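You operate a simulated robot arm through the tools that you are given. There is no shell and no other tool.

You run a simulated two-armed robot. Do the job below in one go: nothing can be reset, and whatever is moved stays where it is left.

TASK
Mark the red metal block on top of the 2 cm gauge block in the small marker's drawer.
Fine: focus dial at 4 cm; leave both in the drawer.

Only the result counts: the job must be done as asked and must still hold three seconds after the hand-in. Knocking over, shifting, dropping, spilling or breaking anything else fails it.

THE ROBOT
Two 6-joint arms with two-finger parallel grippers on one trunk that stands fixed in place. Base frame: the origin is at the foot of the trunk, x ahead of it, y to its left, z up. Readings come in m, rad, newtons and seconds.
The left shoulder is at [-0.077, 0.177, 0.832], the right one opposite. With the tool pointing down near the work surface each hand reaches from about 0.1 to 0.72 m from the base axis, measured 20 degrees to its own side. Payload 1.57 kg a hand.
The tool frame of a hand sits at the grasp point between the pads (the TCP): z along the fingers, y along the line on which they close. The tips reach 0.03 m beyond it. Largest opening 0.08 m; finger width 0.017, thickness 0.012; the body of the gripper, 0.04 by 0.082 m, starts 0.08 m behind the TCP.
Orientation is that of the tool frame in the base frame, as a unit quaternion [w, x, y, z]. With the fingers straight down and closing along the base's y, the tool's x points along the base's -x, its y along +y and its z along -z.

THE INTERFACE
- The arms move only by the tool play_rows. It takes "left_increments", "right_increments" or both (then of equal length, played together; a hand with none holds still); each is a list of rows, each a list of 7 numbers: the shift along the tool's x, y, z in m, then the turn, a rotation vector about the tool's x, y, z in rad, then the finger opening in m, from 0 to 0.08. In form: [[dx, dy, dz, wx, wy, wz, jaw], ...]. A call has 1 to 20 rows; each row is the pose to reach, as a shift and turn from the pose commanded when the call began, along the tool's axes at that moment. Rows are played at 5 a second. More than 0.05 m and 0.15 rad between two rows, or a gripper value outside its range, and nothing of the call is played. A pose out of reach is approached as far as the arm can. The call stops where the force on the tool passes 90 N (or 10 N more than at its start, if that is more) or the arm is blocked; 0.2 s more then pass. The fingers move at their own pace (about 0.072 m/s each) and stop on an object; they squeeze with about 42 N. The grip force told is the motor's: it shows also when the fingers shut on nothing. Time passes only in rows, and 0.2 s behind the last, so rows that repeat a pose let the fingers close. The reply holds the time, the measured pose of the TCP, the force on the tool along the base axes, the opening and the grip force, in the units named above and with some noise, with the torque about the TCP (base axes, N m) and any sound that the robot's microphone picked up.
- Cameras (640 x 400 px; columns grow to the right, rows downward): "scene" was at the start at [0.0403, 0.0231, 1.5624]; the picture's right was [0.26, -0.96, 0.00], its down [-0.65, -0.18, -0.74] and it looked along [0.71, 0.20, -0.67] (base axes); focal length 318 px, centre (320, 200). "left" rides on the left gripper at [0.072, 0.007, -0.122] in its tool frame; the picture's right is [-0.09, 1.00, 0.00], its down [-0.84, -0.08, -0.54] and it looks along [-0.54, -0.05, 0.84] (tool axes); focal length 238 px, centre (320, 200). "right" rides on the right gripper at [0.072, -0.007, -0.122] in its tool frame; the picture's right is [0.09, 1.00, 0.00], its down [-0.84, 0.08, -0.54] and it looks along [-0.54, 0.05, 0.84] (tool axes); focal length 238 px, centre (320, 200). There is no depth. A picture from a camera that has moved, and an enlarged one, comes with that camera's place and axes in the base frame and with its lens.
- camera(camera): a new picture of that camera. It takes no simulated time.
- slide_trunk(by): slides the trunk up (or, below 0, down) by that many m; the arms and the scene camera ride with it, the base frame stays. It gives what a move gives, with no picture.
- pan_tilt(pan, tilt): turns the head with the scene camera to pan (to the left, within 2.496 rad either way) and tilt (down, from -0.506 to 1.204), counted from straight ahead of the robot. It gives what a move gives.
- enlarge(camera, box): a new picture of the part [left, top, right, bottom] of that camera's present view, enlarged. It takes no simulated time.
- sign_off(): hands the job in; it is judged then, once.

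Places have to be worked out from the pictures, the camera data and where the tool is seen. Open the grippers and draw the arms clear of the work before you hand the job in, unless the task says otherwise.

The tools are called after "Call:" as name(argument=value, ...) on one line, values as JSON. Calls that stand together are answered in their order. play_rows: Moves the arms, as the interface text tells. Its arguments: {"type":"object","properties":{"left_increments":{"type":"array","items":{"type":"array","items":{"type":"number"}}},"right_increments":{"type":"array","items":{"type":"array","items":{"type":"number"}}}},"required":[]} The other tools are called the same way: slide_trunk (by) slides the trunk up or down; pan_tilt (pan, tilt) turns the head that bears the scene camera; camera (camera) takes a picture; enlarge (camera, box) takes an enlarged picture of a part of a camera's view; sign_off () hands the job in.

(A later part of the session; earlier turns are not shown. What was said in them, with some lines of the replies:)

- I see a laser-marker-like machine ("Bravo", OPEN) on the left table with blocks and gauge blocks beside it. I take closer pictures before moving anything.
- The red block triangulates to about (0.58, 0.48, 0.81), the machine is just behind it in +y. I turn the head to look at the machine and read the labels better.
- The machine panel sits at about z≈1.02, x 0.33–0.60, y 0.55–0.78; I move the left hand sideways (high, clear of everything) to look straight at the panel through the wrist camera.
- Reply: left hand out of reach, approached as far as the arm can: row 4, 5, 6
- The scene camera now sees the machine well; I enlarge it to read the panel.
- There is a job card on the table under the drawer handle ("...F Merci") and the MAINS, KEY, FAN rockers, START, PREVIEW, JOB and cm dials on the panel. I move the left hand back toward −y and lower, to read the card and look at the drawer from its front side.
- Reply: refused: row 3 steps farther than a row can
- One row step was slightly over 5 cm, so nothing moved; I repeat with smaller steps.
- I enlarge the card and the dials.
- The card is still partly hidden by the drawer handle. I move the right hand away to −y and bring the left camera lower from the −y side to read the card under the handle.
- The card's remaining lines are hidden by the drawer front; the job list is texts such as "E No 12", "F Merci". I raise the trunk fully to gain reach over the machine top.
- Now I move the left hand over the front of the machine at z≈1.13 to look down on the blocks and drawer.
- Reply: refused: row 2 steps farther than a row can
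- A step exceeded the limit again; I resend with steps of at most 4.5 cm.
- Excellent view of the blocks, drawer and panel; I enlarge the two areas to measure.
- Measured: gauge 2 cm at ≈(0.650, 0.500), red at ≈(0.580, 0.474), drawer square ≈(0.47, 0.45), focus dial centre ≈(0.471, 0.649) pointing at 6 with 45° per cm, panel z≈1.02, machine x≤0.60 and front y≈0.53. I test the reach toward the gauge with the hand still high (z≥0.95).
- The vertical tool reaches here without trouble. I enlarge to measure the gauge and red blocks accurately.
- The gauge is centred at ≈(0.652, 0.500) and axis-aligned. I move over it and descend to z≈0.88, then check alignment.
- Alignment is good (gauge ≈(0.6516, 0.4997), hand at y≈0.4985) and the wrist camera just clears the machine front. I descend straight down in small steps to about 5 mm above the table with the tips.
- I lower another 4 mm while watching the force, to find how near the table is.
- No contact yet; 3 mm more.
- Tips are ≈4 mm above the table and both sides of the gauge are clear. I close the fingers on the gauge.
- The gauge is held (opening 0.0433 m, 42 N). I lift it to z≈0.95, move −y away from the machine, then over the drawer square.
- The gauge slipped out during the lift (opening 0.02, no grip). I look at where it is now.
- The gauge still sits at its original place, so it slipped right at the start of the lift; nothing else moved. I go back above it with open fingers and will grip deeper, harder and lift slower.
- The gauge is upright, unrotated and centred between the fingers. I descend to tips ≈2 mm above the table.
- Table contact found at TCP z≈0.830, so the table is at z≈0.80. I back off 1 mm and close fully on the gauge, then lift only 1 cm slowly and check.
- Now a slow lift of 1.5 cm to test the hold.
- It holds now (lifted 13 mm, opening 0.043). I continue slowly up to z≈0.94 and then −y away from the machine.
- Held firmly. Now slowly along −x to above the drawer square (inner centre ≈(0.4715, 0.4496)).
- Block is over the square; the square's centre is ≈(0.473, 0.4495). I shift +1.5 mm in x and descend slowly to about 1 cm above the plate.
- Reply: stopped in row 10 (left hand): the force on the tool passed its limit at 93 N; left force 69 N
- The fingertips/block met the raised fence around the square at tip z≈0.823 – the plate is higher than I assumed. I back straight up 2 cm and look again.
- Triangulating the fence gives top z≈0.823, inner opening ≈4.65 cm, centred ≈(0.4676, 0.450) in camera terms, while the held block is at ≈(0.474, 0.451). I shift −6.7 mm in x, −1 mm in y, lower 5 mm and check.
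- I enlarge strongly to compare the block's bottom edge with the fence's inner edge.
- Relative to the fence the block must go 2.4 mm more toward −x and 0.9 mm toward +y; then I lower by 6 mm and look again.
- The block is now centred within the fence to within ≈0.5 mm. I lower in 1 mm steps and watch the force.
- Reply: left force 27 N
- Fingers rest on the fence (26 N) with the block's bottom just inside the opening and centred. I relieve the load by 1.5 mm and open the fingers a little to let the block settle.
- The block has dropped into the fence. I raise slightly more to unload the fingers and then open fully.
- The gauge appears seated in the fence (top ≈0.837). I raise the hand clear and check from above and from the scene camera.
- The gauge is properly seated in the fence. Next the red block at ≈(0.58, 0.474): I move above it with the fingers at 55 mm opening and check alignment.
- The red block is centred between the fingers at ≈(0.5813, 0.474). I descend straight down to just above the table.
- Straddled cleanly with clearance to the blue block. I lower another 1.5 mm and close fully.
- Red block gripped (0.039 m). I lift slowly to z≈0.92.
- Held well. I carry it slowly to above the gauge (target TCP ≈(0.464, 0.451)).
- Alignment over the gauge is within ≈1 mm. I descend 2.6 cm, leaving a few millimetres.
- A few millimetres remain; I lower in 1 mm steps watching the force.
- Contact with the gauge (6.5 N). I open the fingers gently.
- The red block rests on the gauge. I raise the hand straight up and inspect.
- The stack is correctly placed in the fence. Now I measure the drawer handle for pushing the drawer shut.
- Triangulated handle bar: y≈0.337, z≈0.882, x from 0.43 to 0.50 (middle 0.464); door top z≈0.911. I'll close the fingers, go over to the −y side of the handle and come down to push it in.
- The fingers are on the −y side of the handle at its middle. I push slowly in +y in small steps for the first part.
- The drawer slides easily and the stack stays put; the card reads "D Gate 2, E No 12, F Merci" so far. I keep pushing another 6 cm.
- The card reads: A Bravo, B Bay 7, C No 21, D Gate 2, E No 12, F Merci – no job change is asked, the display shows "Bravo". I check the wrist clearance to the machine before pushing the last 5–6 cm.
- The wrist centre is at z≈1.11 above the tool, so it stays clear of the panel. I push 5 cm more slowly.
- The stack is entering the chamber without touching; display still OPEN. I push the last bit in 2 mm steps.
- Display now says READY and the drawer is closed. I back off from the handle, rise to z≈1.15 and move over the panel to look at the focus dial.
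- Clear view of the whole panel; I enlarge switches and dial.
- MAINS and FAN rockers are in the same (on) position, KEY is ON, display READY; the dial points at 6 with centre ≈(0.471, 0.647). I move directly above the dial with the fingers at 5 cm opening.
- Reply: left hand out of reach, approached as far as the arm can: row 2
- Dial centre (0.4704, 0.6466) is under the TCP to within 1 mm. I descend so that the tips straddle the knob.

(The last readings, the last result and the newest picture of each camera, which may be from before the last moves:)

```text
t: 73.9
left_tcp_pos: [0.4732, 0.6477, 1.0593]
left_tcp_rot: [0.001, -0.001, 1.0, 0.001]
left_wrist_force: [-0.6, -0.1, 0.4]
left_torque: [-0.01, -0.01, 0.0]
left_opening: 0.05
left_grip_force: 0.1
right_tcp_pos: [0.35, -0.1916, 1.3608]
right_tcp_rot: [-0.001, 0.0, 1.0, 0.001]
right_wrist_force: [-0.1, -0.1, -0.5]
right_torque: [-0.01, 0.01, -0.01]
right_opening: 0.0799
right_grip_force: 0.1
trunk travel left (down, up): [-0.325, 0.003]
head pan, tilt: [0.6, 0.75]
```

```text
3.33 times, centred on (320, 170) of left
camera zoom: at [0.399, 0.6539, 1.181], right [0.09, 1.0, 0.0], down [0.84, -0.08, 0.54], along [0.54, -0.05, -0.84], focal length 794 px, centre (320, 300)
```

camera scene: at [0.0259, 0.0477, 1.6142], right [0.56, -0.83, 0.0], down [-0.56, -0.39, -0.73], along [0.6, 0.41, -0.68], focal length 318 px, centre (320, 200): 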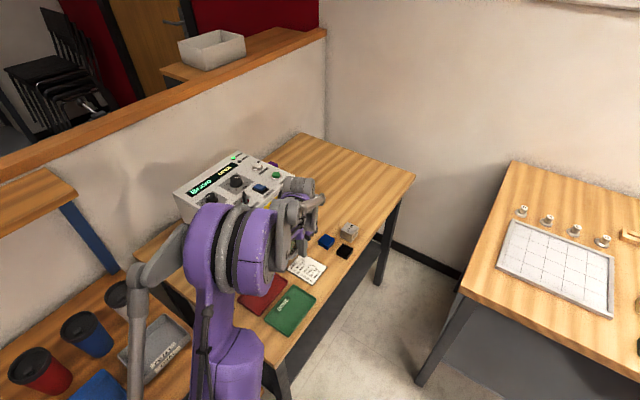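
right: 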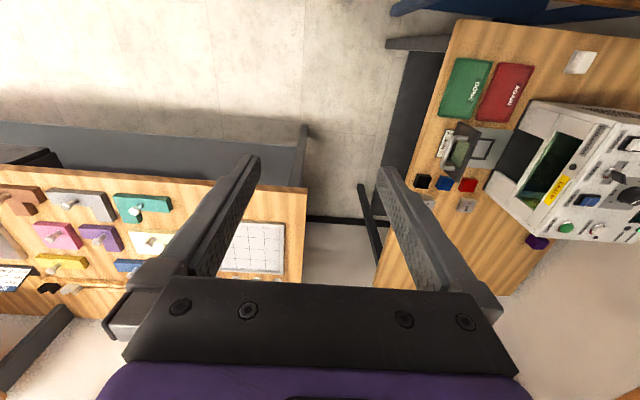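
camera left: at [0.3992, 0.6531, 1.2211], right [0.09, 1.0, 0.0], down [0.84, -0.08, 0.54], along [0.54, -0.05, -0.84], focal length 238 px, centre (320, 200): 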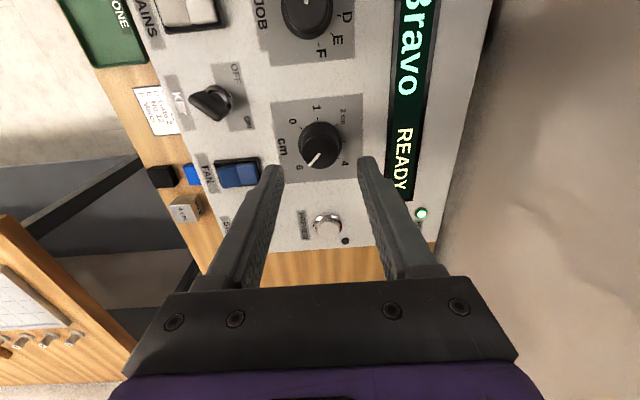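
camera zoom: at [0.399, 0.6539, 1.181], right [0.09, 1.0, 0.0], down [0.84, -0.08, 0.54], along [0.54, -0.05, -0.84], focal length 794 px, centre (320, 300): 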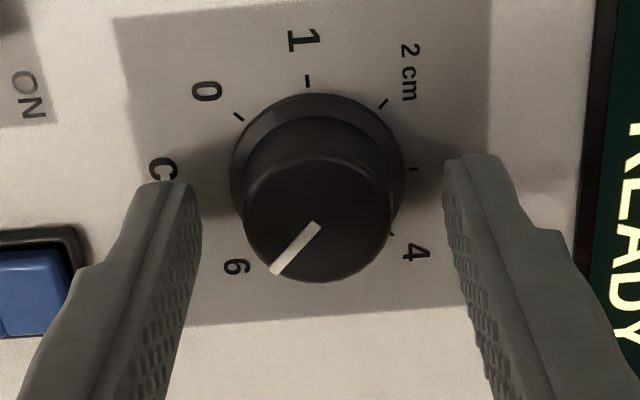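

Knob top is at z≈1.04 and well centred. I lower 3.5 mm more and close on the knob.

Call:
play_rows(left_increments=[[0, 0, 0.002, 0, 0, 0, 0.05], [0, 0, 0.0035, 0, 0, 0, 0.05], [0, 0, 0.0035, 0, 0, 0, 0.04], [0, 0, 0.0035, 0, 0, 0, 0.03], [0, 0, 0.0035, 0, 0, 0, 0.02], [0, 0, 0.0035, 0, 0, 0, 0.02]])

Call:
enlarge(camera="left", box=[240, 110, 400, 230])

```text
t: 75.3
left_tcp_pos: [0.473, 0.6481, 1.055]
left_tcp_rot: [0.001, 0.0, 1.0, 0.001]
left_wrist_force: [-2.1, -6.6, -3.8]
left_torque: [-0.28, -0.08, -0.01]
left_opening: 0.0355
left_grip_force: 41.8
right_tcp_pos: [0.3506, -0.192, 1.3608]
right_tcp_rot: [0.0, 0.0, 1.0, 0.0]
right_wrist_force: [0.4, -0.9, 0.6]
right_torque: [0.0, -0.01, 0.0]
right_opening: 0.0797
right_grip_force: 0.0
trunk travel left (down, up): [-0.325, 0.003]
head pan, tilt: [0.6, 0.75]
```

```text
3.33 times, centred on (320, 170) of left
camera zoom: at [0.399, 0.6535, 1.1777], right [0.09, 1.0, 0.0], down [0.84, -0.08, 0.54], along [0.54, -0.05, -0.84], focal length 794 px, centre (320, 300)
```

zoom: 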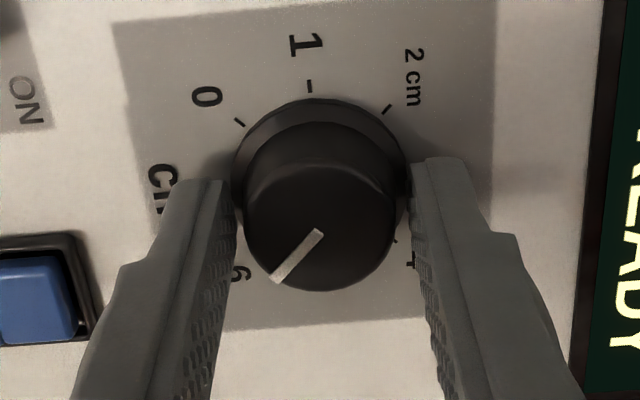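

Fingers have closed on the knob's skirt (0.0355 m). The value decreases counter-clockwise seen from above (45° per cm), so I turn the hand +90° about the vertical (−wz in tool axes) slowly.

Call:
play_rows(left_increments=[[0, 0, 0, 0, 0, -0.1, 0.02], [0, 0, 0, 0, 0, -0.22, 0.02], [0, 0, 0, 0, 0, -0.34, 0.02]])

Call:
camera(camera="left")

Call:
enlarge(camera="left", box=[240, 110, 400, 230])

```text
t: 76.1
left_tcp_pos: [0.4725, 0.6476, 1.0557]
left_tcp_rot: [0.001, -0.171, 0.985, 0.001]
left_wrist_force: [-0.1, -5.4, -3.5]
left_torque: [-0.4, 0.72, -0.02]
left_opening: 0.0353
left_grip_force: 42.3
right_tcp_pos: [0.3503, -0.1917, 1.3609]
right_tcp_rot: [0.0, 0.0, 1.0, 0.0]
right_wrist_force: [0.0, 0.0, 0.3]
right_torque: [0.0, -0.02, 0.0]
right_opening: 0.08
right_grip_force: 0.1
trunk travel left (down, up): [-0.325, 0.003]
head pan, tilt: [0.6, 0.75]
```

```text
taken
camera left: at [0.401, 0.6292, 1.1777], right [-0.25, 0.97, 0.0], down [0.81, 0.21, 0.54], along [0.53, 0.14, -0.84], focal length 238 px, centre (320, 200)
```

left: 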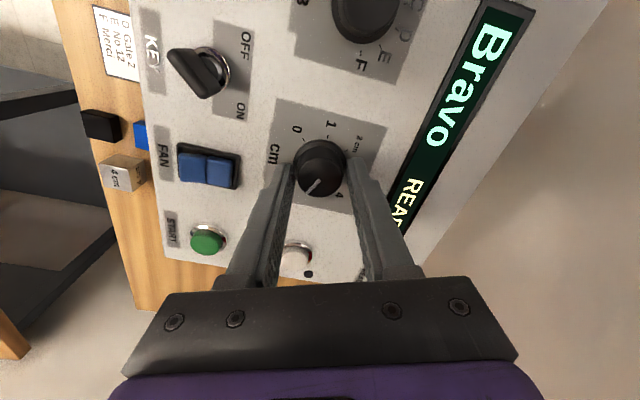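

```text
3.33 times, centred on (320, 170) of left
camera zoom: at [0.401, 0.6292, 1.1777], right [-0.25, 0.97, 0.0], down [0.81, 0.21, 0.54], along [0.53, 0.14, -0.84], focal length 794 px, centre (320, 300)
```

zoom: 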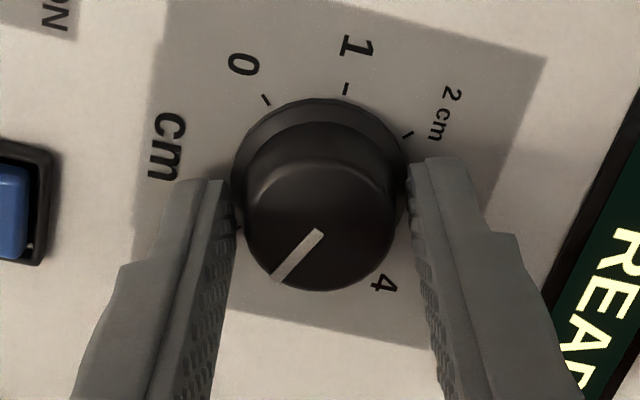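

The knob turns with the hand (pointer fixed relative to the fingers). I continue the remaining 1.23 rad.

Call:
play_rows(left_increments=[[0, 0, 0, 0, 0, -0.12, 0.02], [0, 0, 0, 0, 0, -0.24, 0.02], [0, 0, 0, 0, 0, -0.36, 0.02], [0, 0, 0, 0, 0, -0.48, 0.02], [0, 0, 0, 0, 0, -0.6, 0.02], [0, 0, 0, 0, 0, -0.72, 0.02]])

Call:
enlarge(camera="left", box=[240, 110, 400, 230])

Call:
camera(camera="scene")

```text
t: 77.5
left_tcp_pos: [0.4739, 0.649, 1.0557]
left_tcp_rot: [0.002, -0.507, 0.862, 0.0]
left_wrist_force: [-3.9, -3.0, -4.5]
left_torque: [0.14, 0.09, -0.03]
left_opening: 0.0354
left_grip_force: 42.3
right_tcp_pos: [0.3499, -0.1907, 1.3607]
right_tcp_rot: [0.0, 0.001, 1.0, -0.001]
right_wrist_force: [-0.8, 0.2, 0.2]
right_torque: [0.02, 0.02, -0.01]
right_opening: 0.0802
right_grip_force: 0.1
trunk travel left (down, up): [-0.325, 0.003]
head pan, tilt: [0.6, 0.75]
```

```text
3.33 times, centred on (320, 170) of left
camera zoom: at [0.4297, 0.588, 1.1777], right [-0.83, 0.56, 0.0], down [0.47, 0.69, 0.55], along [0.31, 0.45, -0.84], focal length 794 px, centre (320, 300)
```

zoom: 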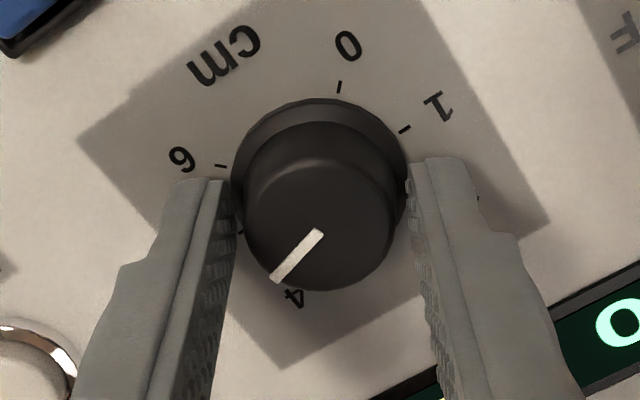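

```text
taken
camera scene: at [0.0257, 0.0477, 1.6142], right [0.56, -0.83, 0.0], down [-0.56, -0.39, -0.73], along [0.6, 0.41, -0.68], focal length 318 px, centre (320, 200)
```

scene: 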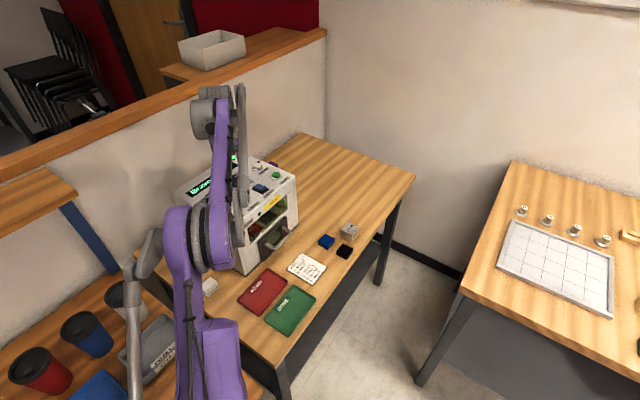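

Turned 61°; now the remaining ≈29°.

Call:
play_rows(left_increments=[[0, 0, 0, 0, 0, -0.12, 0.02], [0, 0, 0, 0, 0, -0.24, 0.02], [0, 0, 0, 0, 0, -0.36, 0.02], [0, 0, 0, 0, 0, -0.46, 0.02], [0, 0, 0, 0, 0, -0.511, 0.02], [0, 0, 0, 0, 0, -0.511, 0.02]])

Call:
enlarge(camera="left", box=[240, 110, 400, 230])

```text
t: 78.9
left_tcp_pos: [0.4727, 0.6486, 1.055]
left_tcp_rot: [-0.003, 0.708, -0.706, 0.001]
left_wrist_force: [-4.4, 1.7, -0.1]
left_torque: [0.73, 0.25, 0.0]
left_opening: 0.0351
left_grip_force: 42.4
right_tcp_pos: [0.3491, -0.1911, 1.3604]
right_tcp_rot: [0.001, 0.001, 1.0, 0.0]
right_wrist_force: [-0.7, 0.1, 0.0]
right_torque: [0.0, 0.02, 0.01]
right_opening: 0.0798
right_grip_force: 0.1
trunk travel left (down, up): [-0.325, 0.003]
head pan, tilt: [0.6, 0.75]
```

```text
3.33 times, centred on (320, 170) of left
camera zoom: at [0.4635, 0.5758, 1.1778], right [-1.0, 0.09, 0.0], down [0.07, 0.84, 0.54], along [0.05, 0.54, -0.84], focal length 794 px, centre (320, 300)
```

zoom: 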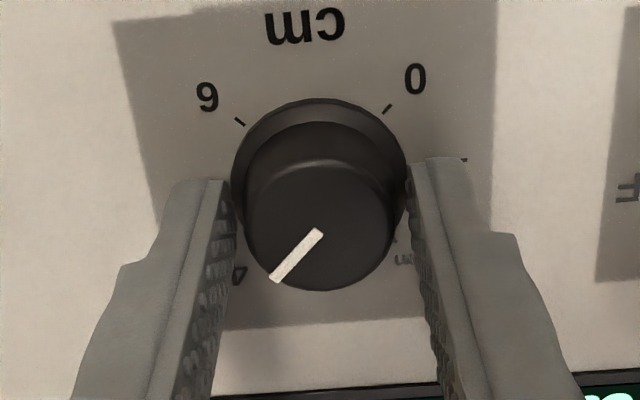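

The pointer should now be at 4 (diametrically opposite 0). I open the fingers, raise the hand a bit and verify.

Call:
play_rows(left_increments=[[0, 0, 0, 0, 0, 0, 0.04], [0, 0, 0, 0, 0, 0, 0.05], [0, 0, 0, 0, 0, 0, 0.06], [0, 0, -0.02, 0, 0, 0, 0.06], [0, 0, -0.045, 0, 0, 0, 0.07], [0, 0, -0.045, 0, 0, 0, 0.07]])

Call:
camera(camera="left")

Call:
enlarge(camera="left", box=[260, 100, 380, 190])

```text
t: 80.3
left_tcp_pos: [0.4721, 0.6493, 1.0994]
left_tcp_rot: [-0.001, 0.708, -0.707, -0.001]
left_wrist_force: [0.1, -0.7, 0.5]
left_torque: [0.03, 0.01, -0.01]
left_opening: 0.07
left_grip_force: 0.1
right_tcp_pos: [0.3497, -0.1913, 1.361]
right_tcp_rot: [0.0, 0.0, 1.0, 0.0]
right_wrist_force: [-0.4, -0.8, -0.1]
right_torque: [0.01, 0.02, -0.03]
right_opening: 0.0799
right_grip_force: 0.0
trunk travel left (down, up): [-0.325, 0.003]
head pan, tilt: [0.6, 0.75]
```

```text
taken
camera left: at [0.4637, 0.5755, 1.2223], right [-1.0, 0.09, 0.0], down [0.07, 0.84, 0.54], along [0.05, 0.54, -0.84], focal length 238 px, centre (320, 200)
```

left: 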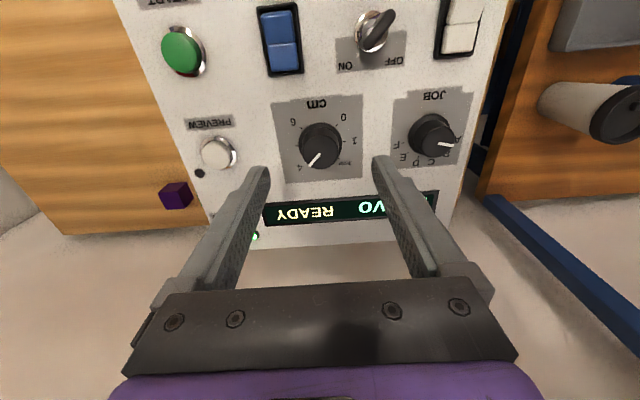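

```text
4.44 times, centred on (320, 145) of left
camera zoom: at [0.4637, 0.5755, 1.2223], right [-1.0, 0.09, 0.0], down [0.07, 0.84, 0.54], along [0.05, 0.54, -0.84], focal length 1059 px, centre (320, 444)
```

zoom: 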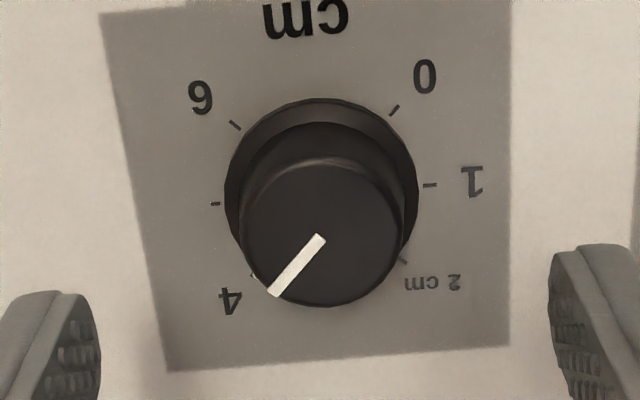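

The dial reads 4 (pointer exactly opposite the 0 tick), display READY. Now I close the fingers and move, tilting the hand slightly (wrist toward −y), to hover over the green START button at ≈(0.556, 0.569).

Call:
play_rows(left_increments=[[0.02, -0.02, 0, 0, 0, 0, 0.04], [0.045, -0.045, 0, 0, -0.1, 0, 0.0], [0.07, -0.07, 0, 0, -0.2, 0, 0.0], [0.0815, -0.0853, 0, 0, -0.3, 0, 0.0], [0.0815, -0.0853, 0.01, 0, -0.3, 0, 0.0], [0.0815, -0.0853, 0.01, 0, -0.3, 0, 0.0]])

Call:
camera(camera="left")

Call:
enlarge(camera="scene", box=[170, 100, 330, 230])

```text
t: 81.7
left_tcp_pos: [0.5589, 0.5665, 1.0902]
left_tcp_rot: [-0.109, 0.699, -0.699, -0.106]
left_wrist_force: [-0.6, 0.5, -0.1]
left_torque: [0.01, 0.01, -0.03]
left_opening: 0.0
left_grip_force: 21.4
right_tcp_pos: [0.3497, -0.1902, 1.3617]
right_tcp_rot: [0.0, 0.0, 1.0, 0.0]
right_wrist_force: [0.2, 0.2, 0.1]
right_torque: [-0.02, 0.02, -0.02]
right_opening: 0.08
right_grip_force: 0.1
trunk travel left (down, up): [-0.325, 0.003]
head pan, tilt: [0.6, 0.75]
```

```text
taken
camera left: at [0.5498, 0.4608, 1.1861], right [-1.0, 0.09, 0.02], down [0.07, 0.64, 0.77], along [0.05, 0.77, -0.64], focal length 238 px, centre (320, 200)
```

left: 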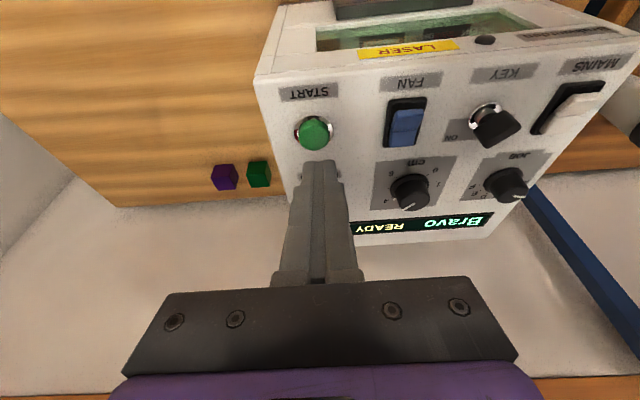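

```text
3.08 times, centred on (250, 165) of scene
camera zoom: at [0.0261, 0.0475, 1.6142], right [0.56, -0.83, 0.0], down [-0.56, -0.39, -0.73], along [0.6, 0.41, -0.68], focal length 978 px, centre (535, 308)
```

zoom: 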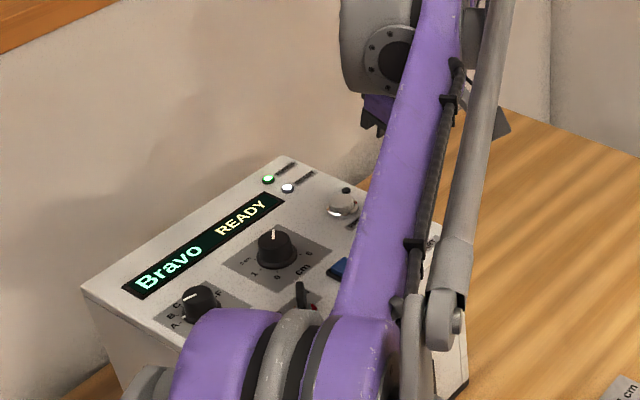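

START is right below the tip. I go straight down 2.4 cm (along base −z), stopping just above the button.

Call:
play_rows(left_increments=[[0.003, -0.001, 0.0096, 0, 0, 0, 0.0], [0.0053, -0.001, 0.0172, 0, 0, 0, 0.0], [0.0071, -0.001, 0.0229, 0, 0, 0, 0.0], [0.0071, -0.001, 0.0229, 0, 0, 0, 0.0]])

Call:
enlarge(camera="left", box=[250, 90, 390, 200])

```text
t: 82.7
left_tcp_pos: [0.5581, 0.5663, 1.0649]
left_tcp_rot: [-0.107, 0.7, -0.698, -0.106]
left_wrist_force: [0.3, 0.4, -1.0]
left_torque: [-0.02, -0.01, -0.02]
left_opening: 0.0
left_grip_force: 21.6
right_tcp_pos: [0.3493, -0.1916, 1.3611]
right_tcp_rot: [0.0, 0.0, 1.0, 0.001]
right_wrist_force: [0.3, 0.2, -1.2]
right_torque: [0.02, 0.0, -0.01]
right_opening: 0.0799
right_grip_force: 0.1
trunk travel left (down, up): [-0.325, 0.003]
head pan, tilt: [0.6, 0.75]
```

```text
3.64 times, centred on (320, 145) of left
camera zoom: at [0.5507, 0.4614, 1.1619], right [-1.0, 0.09, 0.02], down [0.07, 0.64, 0.77], along [0.05, 0.77, -0.64], focal length 867 px, centre (320, 400)
```

zoom: 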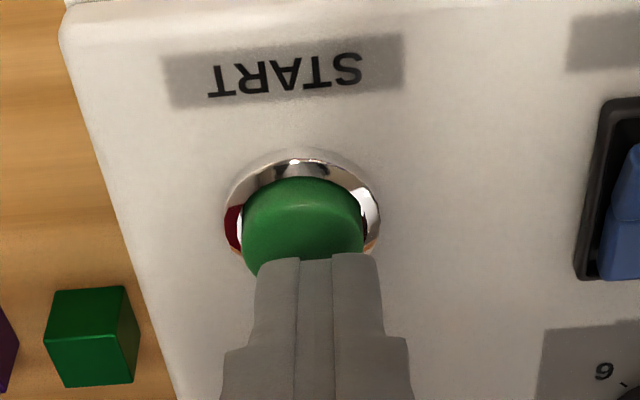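

Tip just above the button's rear half; I shift 3 mm toward −y, 2 mm +x, and press down in 2–3 mm steps.

Call:
play_rows(left_increments=[[0.0029, -0.002, -0.0009, 0, 0, 0, 0.0], [0.0038, -0.002, 0.002, 0, 0, 0, 0.0], [0.0044, -0.002, 0.0039, 0, 0, 0, 0.0], [0.005, -0.002, 0.0058, 0, 0, 0, 0.0]])

Call:
enlarge(camera="left", box=[250, 90, 390, 200])

Call:
enlarge(camera="scene", box=[170, 100, 330, 230])

```text
t: 83.7
left_tcp_pos: [0.5611, 0.5639, 1.059]
left_tcp_rot: [-0.108, 0.7, -0.698, -0.105]
left_wrist_force: [0.6, 0.0, 2.5]
left_torque: [-0.01, 0.01, 0.0]
left_opening: 0.0
left_grip_force: 20.7
right_tcp_pos: [0.3491, -0.1908, 1.362]
right_tcp_rot: [0.0, 0.001, 1.0, 0.001]
right_wrist_force: [0.0, 0.5, 0.4]
right_torque: [-0.02, 0.01, 0.01]
right_opening: 0.08
right_grip_force: 0.1
trunk travel left (down, up): [-0.325, 0.003]
head pan, tilt: [0.6, 0.75]
heard: click
```

```text
3.64 times, centred on (320, 145) of left
camera zoom: at [0.5527, 0.4583, 1.1552], right [-1.0, 0.09, 0.02], down [0.07, 0.64, 0.77], along [0.05, 0.77, -0.64], focal length 867 px, centre (320, 400)
```

zoom: 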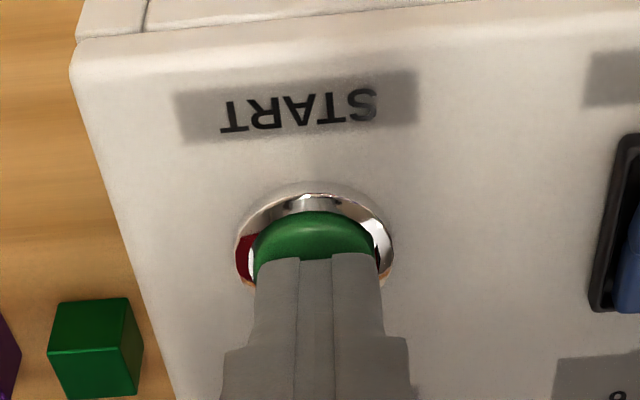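

```text
3.08 times, centred on (250, 165) of scene
camera zoom: at [0.0257, 0.0477, 1.6142], right [0.56, -0.83, 0.0], down [-0.56, -0.39, -0.73], along [0.6, 0.41, -0.68], focal length 978 px, centre (535, 308)
```

zoom: 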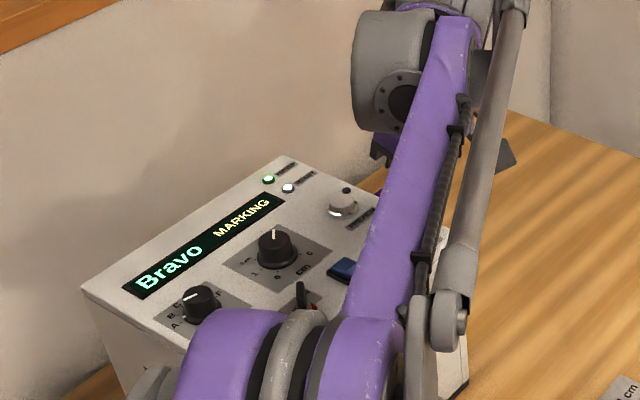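

A click was heard and the display shows MARKING. I lift off the button straight up and wait for the cycle to finish.

Call:
play_rows(left_increments=[[-0.003, 0, -0.0096, 0, 0, 0, 0.0], [-0.0074, 0, -0.024, 0, 0, 0, 0.0], [-0.0118, 0, -0.038, 0, 0, 0, 0.0], [-0.0118, 0, -0.038, 0, 0, 0, 0.0], [-0.0118, 0, -0.038, 0, 0, 0, 0.0], [-0.0118, 0, -0.038, 0, 0, 0, 0.0]])

Call:
enlarge(camera="scene", box=[170, 100, 330, 230])

Call:
camera(camera="left")

```text
t: 85.1
left_tcp_pos: [0.5609, 0.5647, 1.0993]
left_tcp_rot: [-0.107, 0.699, -0.699, -0.105]
left_wrist_force: [0.1, 0.2, 0.2]
left_torque: [0.0, 0.0, -0.03]
left_opening: 0.0
left_grip_force: 21.8
right_tcp_pos: [0.3497, -0.1916, 1.3608]
right_tcp_rot: [0.0, 0.0, 1.0, 0.0]
right_wrist_force: [1.2, 0.1, 0.3]
right_torque: [0.0, 0.03, -0.01]
right_opening: 0.0802
right_grip_force: 0.1
trunk travel left (down, up): [-0.325, 0.003]
head pan, tilt: [0.6, 0.75]
```

```text
3.08 times, centred on (250, 165) of scene
camera zoom: at [0.026, 0.0478, 1.6142], right [0.56, -0.83, 0.0], down [-0.56, -0.39, -0.73], along [0.6, 0.41, -0.68], focal length 978 px, centre (535, 308)
```

zoom: 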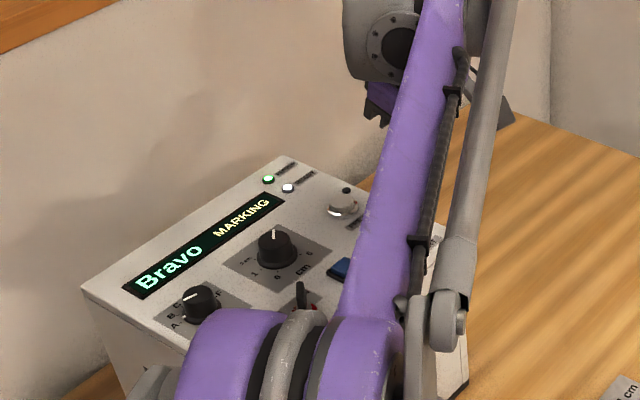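

```text
taken
camera left: at [0.5526, 0.4587, 1.1948], right [-1.0, 0.09, 0.02], down [0.07, 0.64, 0.77], along [0.05, 0.77, -0.64], focal length 238 px, centre (320, 200)
```

left: 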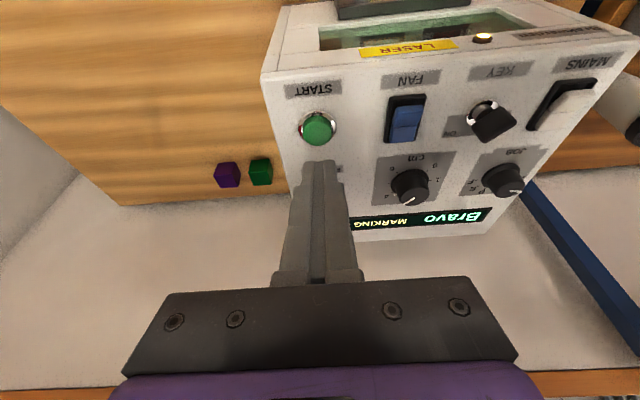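

Marking is in progress (laser lamp lit). I hold still and wait.

Call:
play_rows(left_increments=[[0, 0, 0, 0, 0, 0, 0.0], [0, 0, 0, 0, 0, 0, 0.0], [0, 0, 0, 0, 0, 0, 0.0], [0, 0, 0, 0, 0, 0, 0.0], [0, 0, 0, 0, 0, 0, 0.0], [0, 0, 0, 0, 0, 0, 0.0], [0, 0, 0, 0, 0, 0, 0.0], [0, 0, 0, 0, 0, 0, 0.0], [0, 0, 0, 0, 0, 0, 0.0], [0, 0, 0, 0, 0, 0, 0.0], [0, 0, 0, 0, 0, 0, 0.0], [0, 0, 0, 0, 0, 0, 0.0], [0, 0, 0, 0, 0, 0, 0.0], [0, 0, 0, 0, 0, 0, 0.0], [0, 0, 0, 0, 0, 0, 0.0], [0, 0, 0, 0, 0, 0, 0.0], [0, 0, 0, 0, 0, 0, 0.0], [0, 0, 0, 0, 0, 0, 0.0], [0, 0, 0, 0, 0, 0, 0.0], [0, 0, 0, 0, 0, 0, 0.0]])

Call:
enlarge(camera="scene", box=[170, 100, 330, 230])

Call:
enlarge(camera="left", box=[270, 0, 640, 250])

```text
t: 89.3
left_tcp_pos: [0.5604, 0.565, 1.0993]
left_tcp_rot: [-0.108, 0.699, -0.699, -0.106]
left_wrist_force: [-0.9, 0.3, -0.3]
left_torque: [-0.02, 0.02, 0.01]
left_opening: 0.0001
left_grip_force: 21.2
right_tcp_pos: [0.35, -0.1903, 1.3617]
right_tcp_rot: [0.001, 0.0, 1.0, 0.0]
right_wrist_force: [0.0, -1.0, -0.1]
right_torque: [-0.05, 0.01, -0.02]
right_opening: 0.08
right_grip_force: 0.0
trunk travel left (down, up): [-0.325, 0.003]
head pan, tilt: [0.6, 0.75]
```

```text
3.08 times, centred on (250, 165) of scene
camera zoom: at [0.0259, 0.0478, 1.6142], right [0.56, -0.83, 0.0], down [-0.56, -0.39, -0.73], along [0.6, 0.41, -0.68], focal length 978 px, centre (535, 308)
```

zoom: 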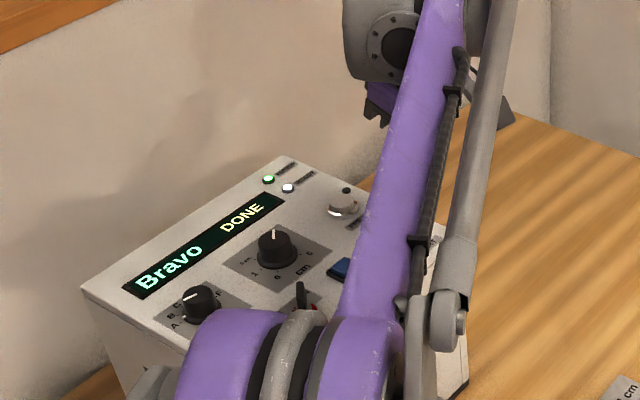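

```text
1.60 times, centred on (455, 125) of left
camera zoom: at [0.5526, 0.4587, 1.1948], right [-1.0, 0.09, 0.02], down [0.07, 0.64, 0.77], along [0.05, 0.77, -0.64], focal length 381 px, centre (104, 320)
```

zoom: 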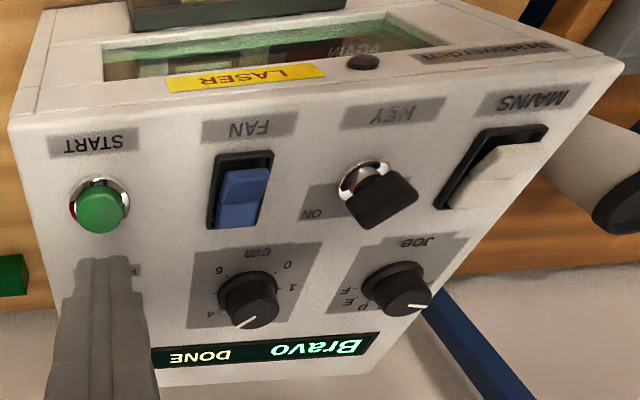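

Display says DONE. I look through the window to see the mark.

Call:
enlarge(camera="left", box=[320, 0, 540, 60])

Call:
enlarge(camera="right", box=[520, 60, 640, 200])

```text
2.91 times, centred on (430, 30) of left
camera zoom: at [0.5526, 0.4587, 1.1948], right [-1.0, 0.09, 0.02], down [0.07, 0.64, 0.77], along [0.05, 0.77, -0.64], focal length 693 px, centre (0, 694)
```

zoom: 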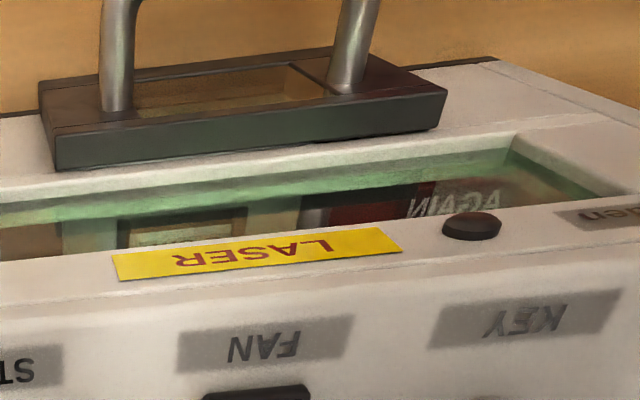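

```text
2.86 times, centred on (580, 130) of right
camera zoom: at [0.2774, -0.1963, 1.4838], right [-0.09, 1.0, 0.0], down [0.84, 0.08, 0.54], along [0.54, 0.05, -0.84], focal length 681 px, centre (-423, 400)
```

zoom: 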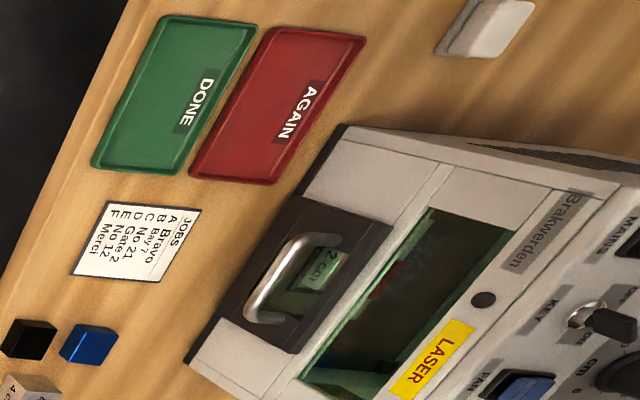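

The window reflects too much from here. I retreat the left arm up and back (un-tilting it) so the scene camera can look through the window.

Call:
play_rows(left_increments=[[0.0102, 0.02, -0.0346, 0, 0, 0, 0.02], [0.011, 0.05, -0.0662, 0, 0.05, 0, 0.04], [0.0131, 0.085, -0.093, 0, 0.1, 0, 0.06], [0.0153, 0.12, -0.1199, 0, 0.15, 0, 0.07], [0.0126, 0.155, -0.1453, 0, 0.2, 0, 0.07], [0.0115, 0.19, -0.1658, 0, 0.25, 0, 0.07], [0.0104, 0.225, -0.1864, 0, 0.3, 0, 0.07], [0.006, 0.26, -0.2007, 0, 0.3, 0, 0.07], [0.006, 0.26, -0.2007, 0, 0.3, 0, 0.07]])

Call:
camera(camera="scene")

Call:
camera(camera="left")

```text
t: 91.3
left_tcp_pos: [0.3002, 0.4979, 1.2869]
left_tcp_rot: [-0.001, 0.707, -0.707, 0.0]
left_wrist_force: [-0.6, -1.0, -0.3]
left_torque: [0.02, 0.0, -0.01]
left_opening: 0.0699
left_grip_force: 0.0
right_tcp_pos: [0.351, -0.1906, 1.3608]
right_tcp_rot: [0.0, 0.0, 1.0, 0.0]
right_wrist_force: [0.0, -0.6, -0.2]
right_torque: [0.01, 0.02, 0.02]
right_opening: 0.0801
right_grip_force: 0.1
trunk travel left (down, up): [-0.325, 0.003]
head pan, tilt: [0.6, 0.75]
```

```text
taken
camera scene: at [0.0267, 0.0482, 1.6142], right [0.56, -0.83, 0.0], down [-0.56, -0.39, -0.73], along [0.6, 0.41, -0.68], focal length 318 px, centre (320, 200)
```

scene: 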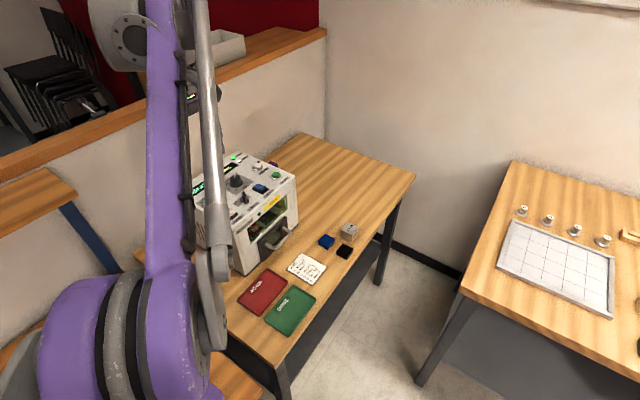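

```text
taken
camera left: at [0.2923, 0.4248, 1.41], right [-1.0, 0.09, 0.0], down [0.08, 0.84, 0.54], along [0.05, 0.54, -0.84], focal length 238 px, centre (320, 200)
```

left: 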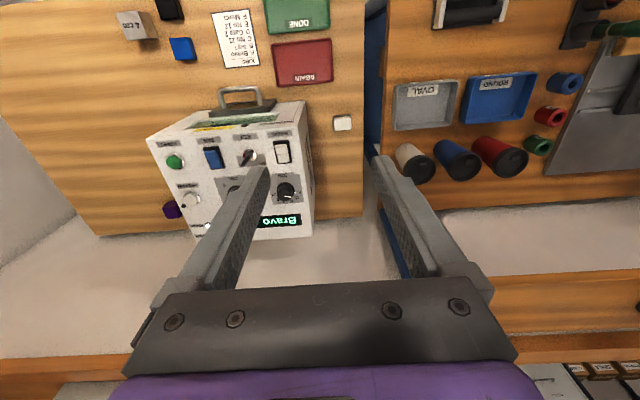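

Call:
enlarge(camera="scene", box=[235, 190, 305, 260])

Call:
enlarge(camera="scene", box=[180, 145, 310, 240])

Call:
enlarge(camera="right", box=[560, 100, 640, 180])

```text
5.71 times, centred on (270, 225) of scene
camera zoom: at [0.0267, 0.0482, 1.6142], right [0.56, -0.83, 0.0], down [-0.56, -0.39, -0.73], along [0.6, 0.41, -0.68], focal length 1816 px, centre (606, 57)
```

zoom: 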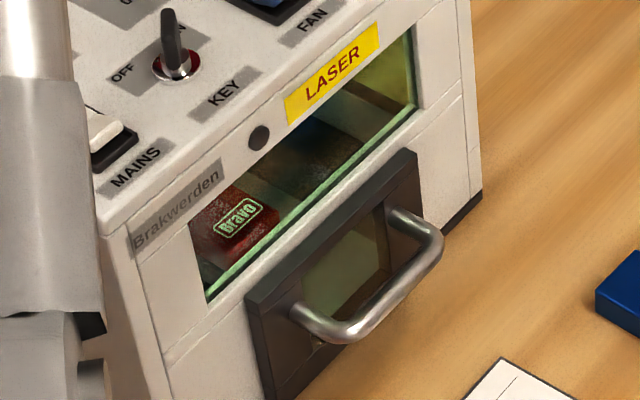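

```text
4.21 times, centred on (245, 192) of scene
camera zoom: at [0.0267, 0.0482, 1.6142], right [0.56, -0.83, 0.0], down [-0.56, -0.39, -0.73], along [0.6, 0.41, -0.68], focal length 1338 px, centre (636, 232)
```

zoom: 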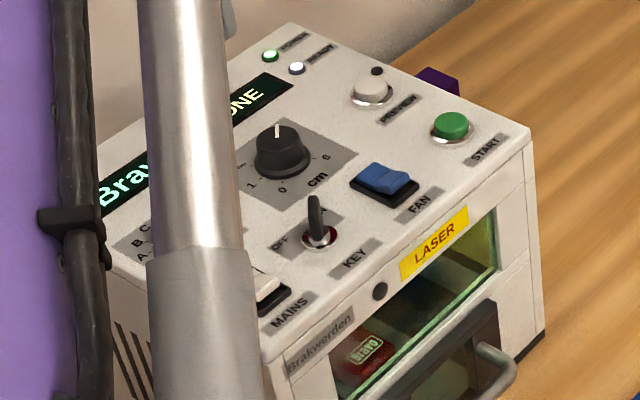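

```text
5.00 times, centred on (600, 140) of right
camera zoom: at [0.2781, -0.1959, 1.4837], right [-0.09, 1.0, 0.0], down [0.84, 0.08, 0.54], along [0.54, 0.05, -0.84], focal length 1192 px, centre (-1080, 500)
```

zoom: 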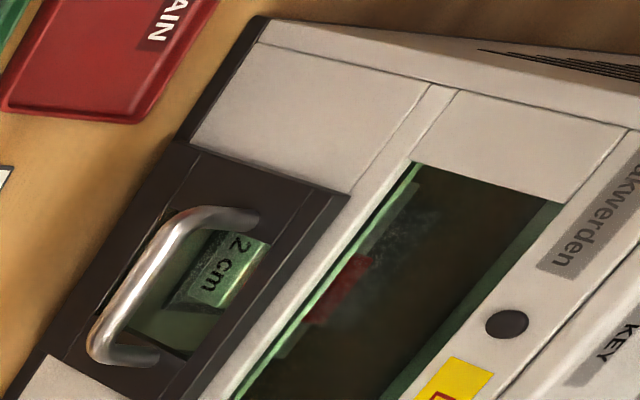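

The framed text "Bravo" is visible on the red block through the window. I zoom in to judge its sharpness.

Call:
enlarge(camera="scene", box=[252, 205, 276, 225])

Call:
enlarge(camera="scene", box=[225, 170, 260, 195])

Call:
enlarge(camera="scene", box=[220, 215, 380, 335])

```text
16.00 times, centred on (264, 215) of scene
camera zoom: at [0.0267, 0.0482, 1.6142], right [0.56, -0.83, 0.0], down [-0.56, -0.39, -0.73], along [0.6, 0.41, -0.68], focal length 5086 px, centre (1216, -40)
```

zoom: 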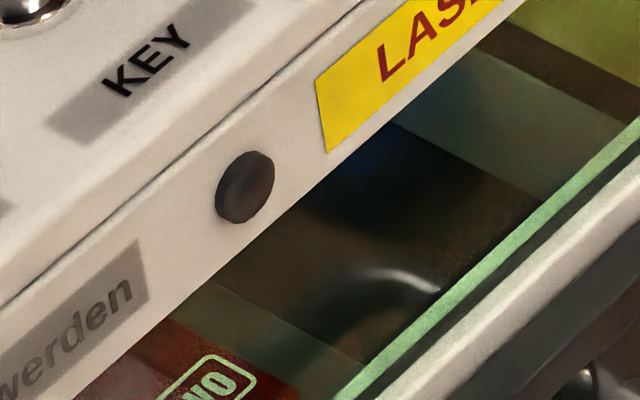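

```text
16.00 times, centred on (242, 182) of scene
camera zoom: at [0.0267, 0.0482, 1.6142], right [0.56, -0.83, 0.0], down [-0.56, -0.39, -0.73], along [0.6, 0.41, -0.68], focal length 5086 px, centre (1560, 480)
```

zoom: 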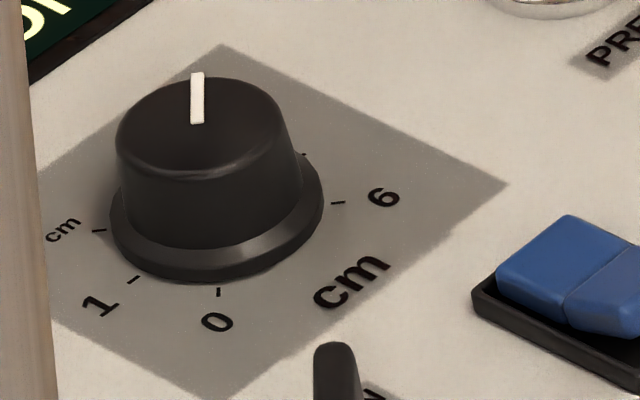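

```text
3.33 times, centred on (300, 275) of scene
camera zoom: at [0.0267, 0.0482, 1.6142], right [0.56, -0.83, 0.0], down [-0.56, -0.39, -0.73], along [0.6, 0.41, -0.68], focal length 1060 px, centre (387, -50)
```

zoom: 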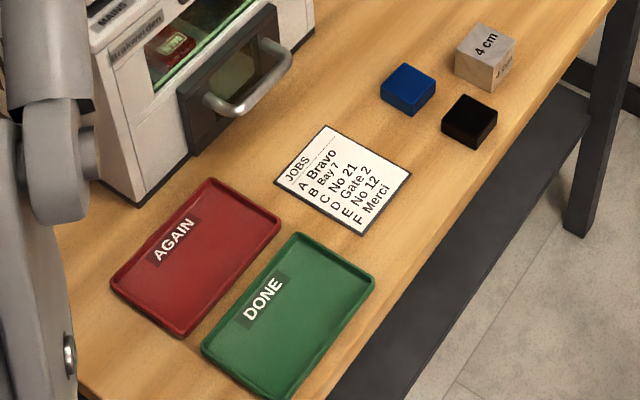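

Call:
enlarge(camera="scene", box=[244, 217, 270, 238])

```text
16.00 times, centred on (257, 228) of scene
camera zoom: at [0.0267, 0.0482, 1.6142], right [0.56, -0.83, 0.0], down [-0.56, -0.39, -0.73], along [0.6, 0.41, -0.68], focal length 5086 px, centre (1328, -240)
```

zoom: 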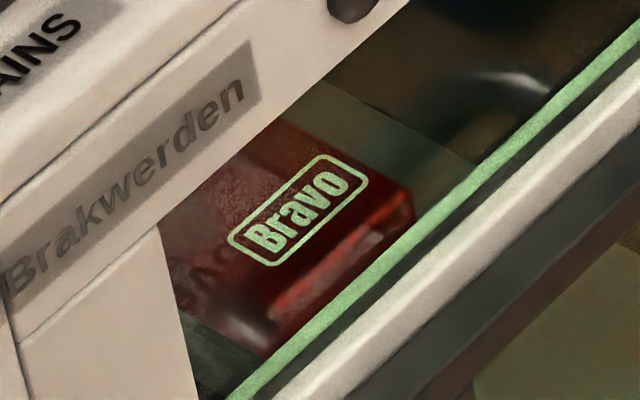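

The mark "Bravo" is crisp on the red block, the display says DONE, the dial is at 4 and both blocks are in the closed drawer. I draw the left arm back to a clear pose with the gripper open.

Call:
play_rows(left_increments=[[0.03, 0, -0.01, 0, 0, 0, 0.08], [0.07, 0, -0.02, 0, 0, 0, 0.08], [0.11, 0, -0.03, 0, 0, 0, 0.08], [0.15, 0, -0.03, 0, 0, 0, 0.08], [0.15, 0, -0.03, 0, 0, 0, 0.08]])

Call:
camera(camera="scene")

Call:
camera(camera="left")

```text
t: 92.5
left_tcp_pos: [0.3014, 0.3489, 1.3173]
left_tcp_rot: [-0.001, 0.707, -0.707, 0.0]
left_wrist_force: [0.0, 0.3, -0.7]
left_torque: [0.0, 0.02, 0.03]
left_opening: 0.0798
left_grip_force: 0.0
right_tcp_pos: [0.3498, -0.1907, 1.3611]
right_tcp_rot: [0.001, 0.0, 1.0, 0.0]
right_wrist_force: [1.2, 0.1, -0.5]
right_torque: [0.02, 0.03, 0.01]
right_opening: 0.0799
right_grip_force: 0.0
trunk travel left (down, up): [-0.325, 0.003]
head pan, tilt: [0.6, 0.75]
```

```text
taken
camera scene: at [0.0262, 0.0487, 1.6142], right [0.56, -0.83, 0.0], down [-0.56, -0.39, -0.73], along [0.6, 0.41, -0.68], focal length 318 px, centre (320, 200)
```

scene: 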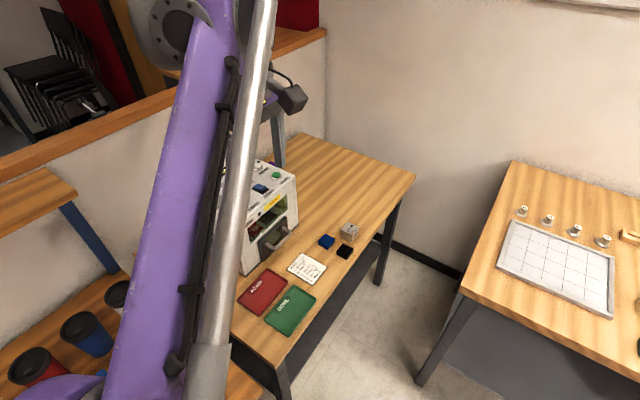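

```text
taken
camera left: at [0.2921, 0.2752, 1.4401], right [-1.0, 0.09, 0.0], down [0.07, 0.84, 0.54], along [0.05, 0.54, -0.84], focal length 238 px, centre (320, 200)
```

left: 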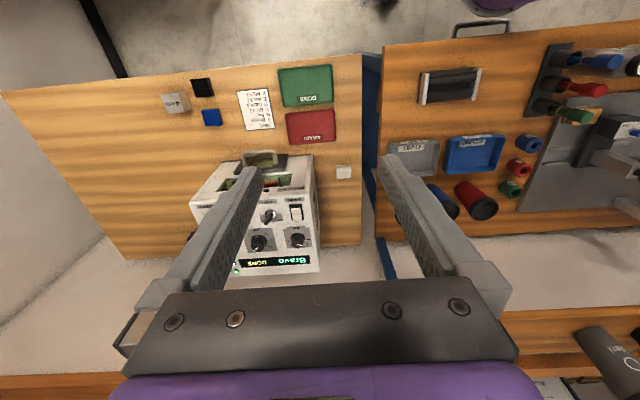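

Everything else (blue, black, 4 cm gauge, trays, card) is untouched. The red block is marked and sits on the 2 cm gauge in the closed drawer, the dial is at 4 cm, and the arms are clear, so I hand in.

Call:
sign_off()

```text
The job is handed in.
```

The red metal block is marked. It sits on the 2 cm gauge block in the small marker's drawer, and both were left there with the drawer closed.

- **Focus:** I turned the dial from 6 to 4 cm, and the pointer sits on the 4 mark.
- **Mark:** The display showed DONE after one cycle, and the framed text "Bravo" looks crisp through the window. You named no job, so I left the job dial at A ("Bravo"), where it already stood.
- **Two hitches:** The gauge block slipped from the fingers on the first lift and stayed where it was. While setting it down, the hand also pressed on the raised edge around the drawer square, and the move stopped at 93 N. I found no damage, and the block then seated properly.
- **Rest of the bench:** In the last pictures the blue and black blocks, the 4 cm gauge, the trays and the job card look undisturbed. Both grippers are open and the arms are clear of the machine.
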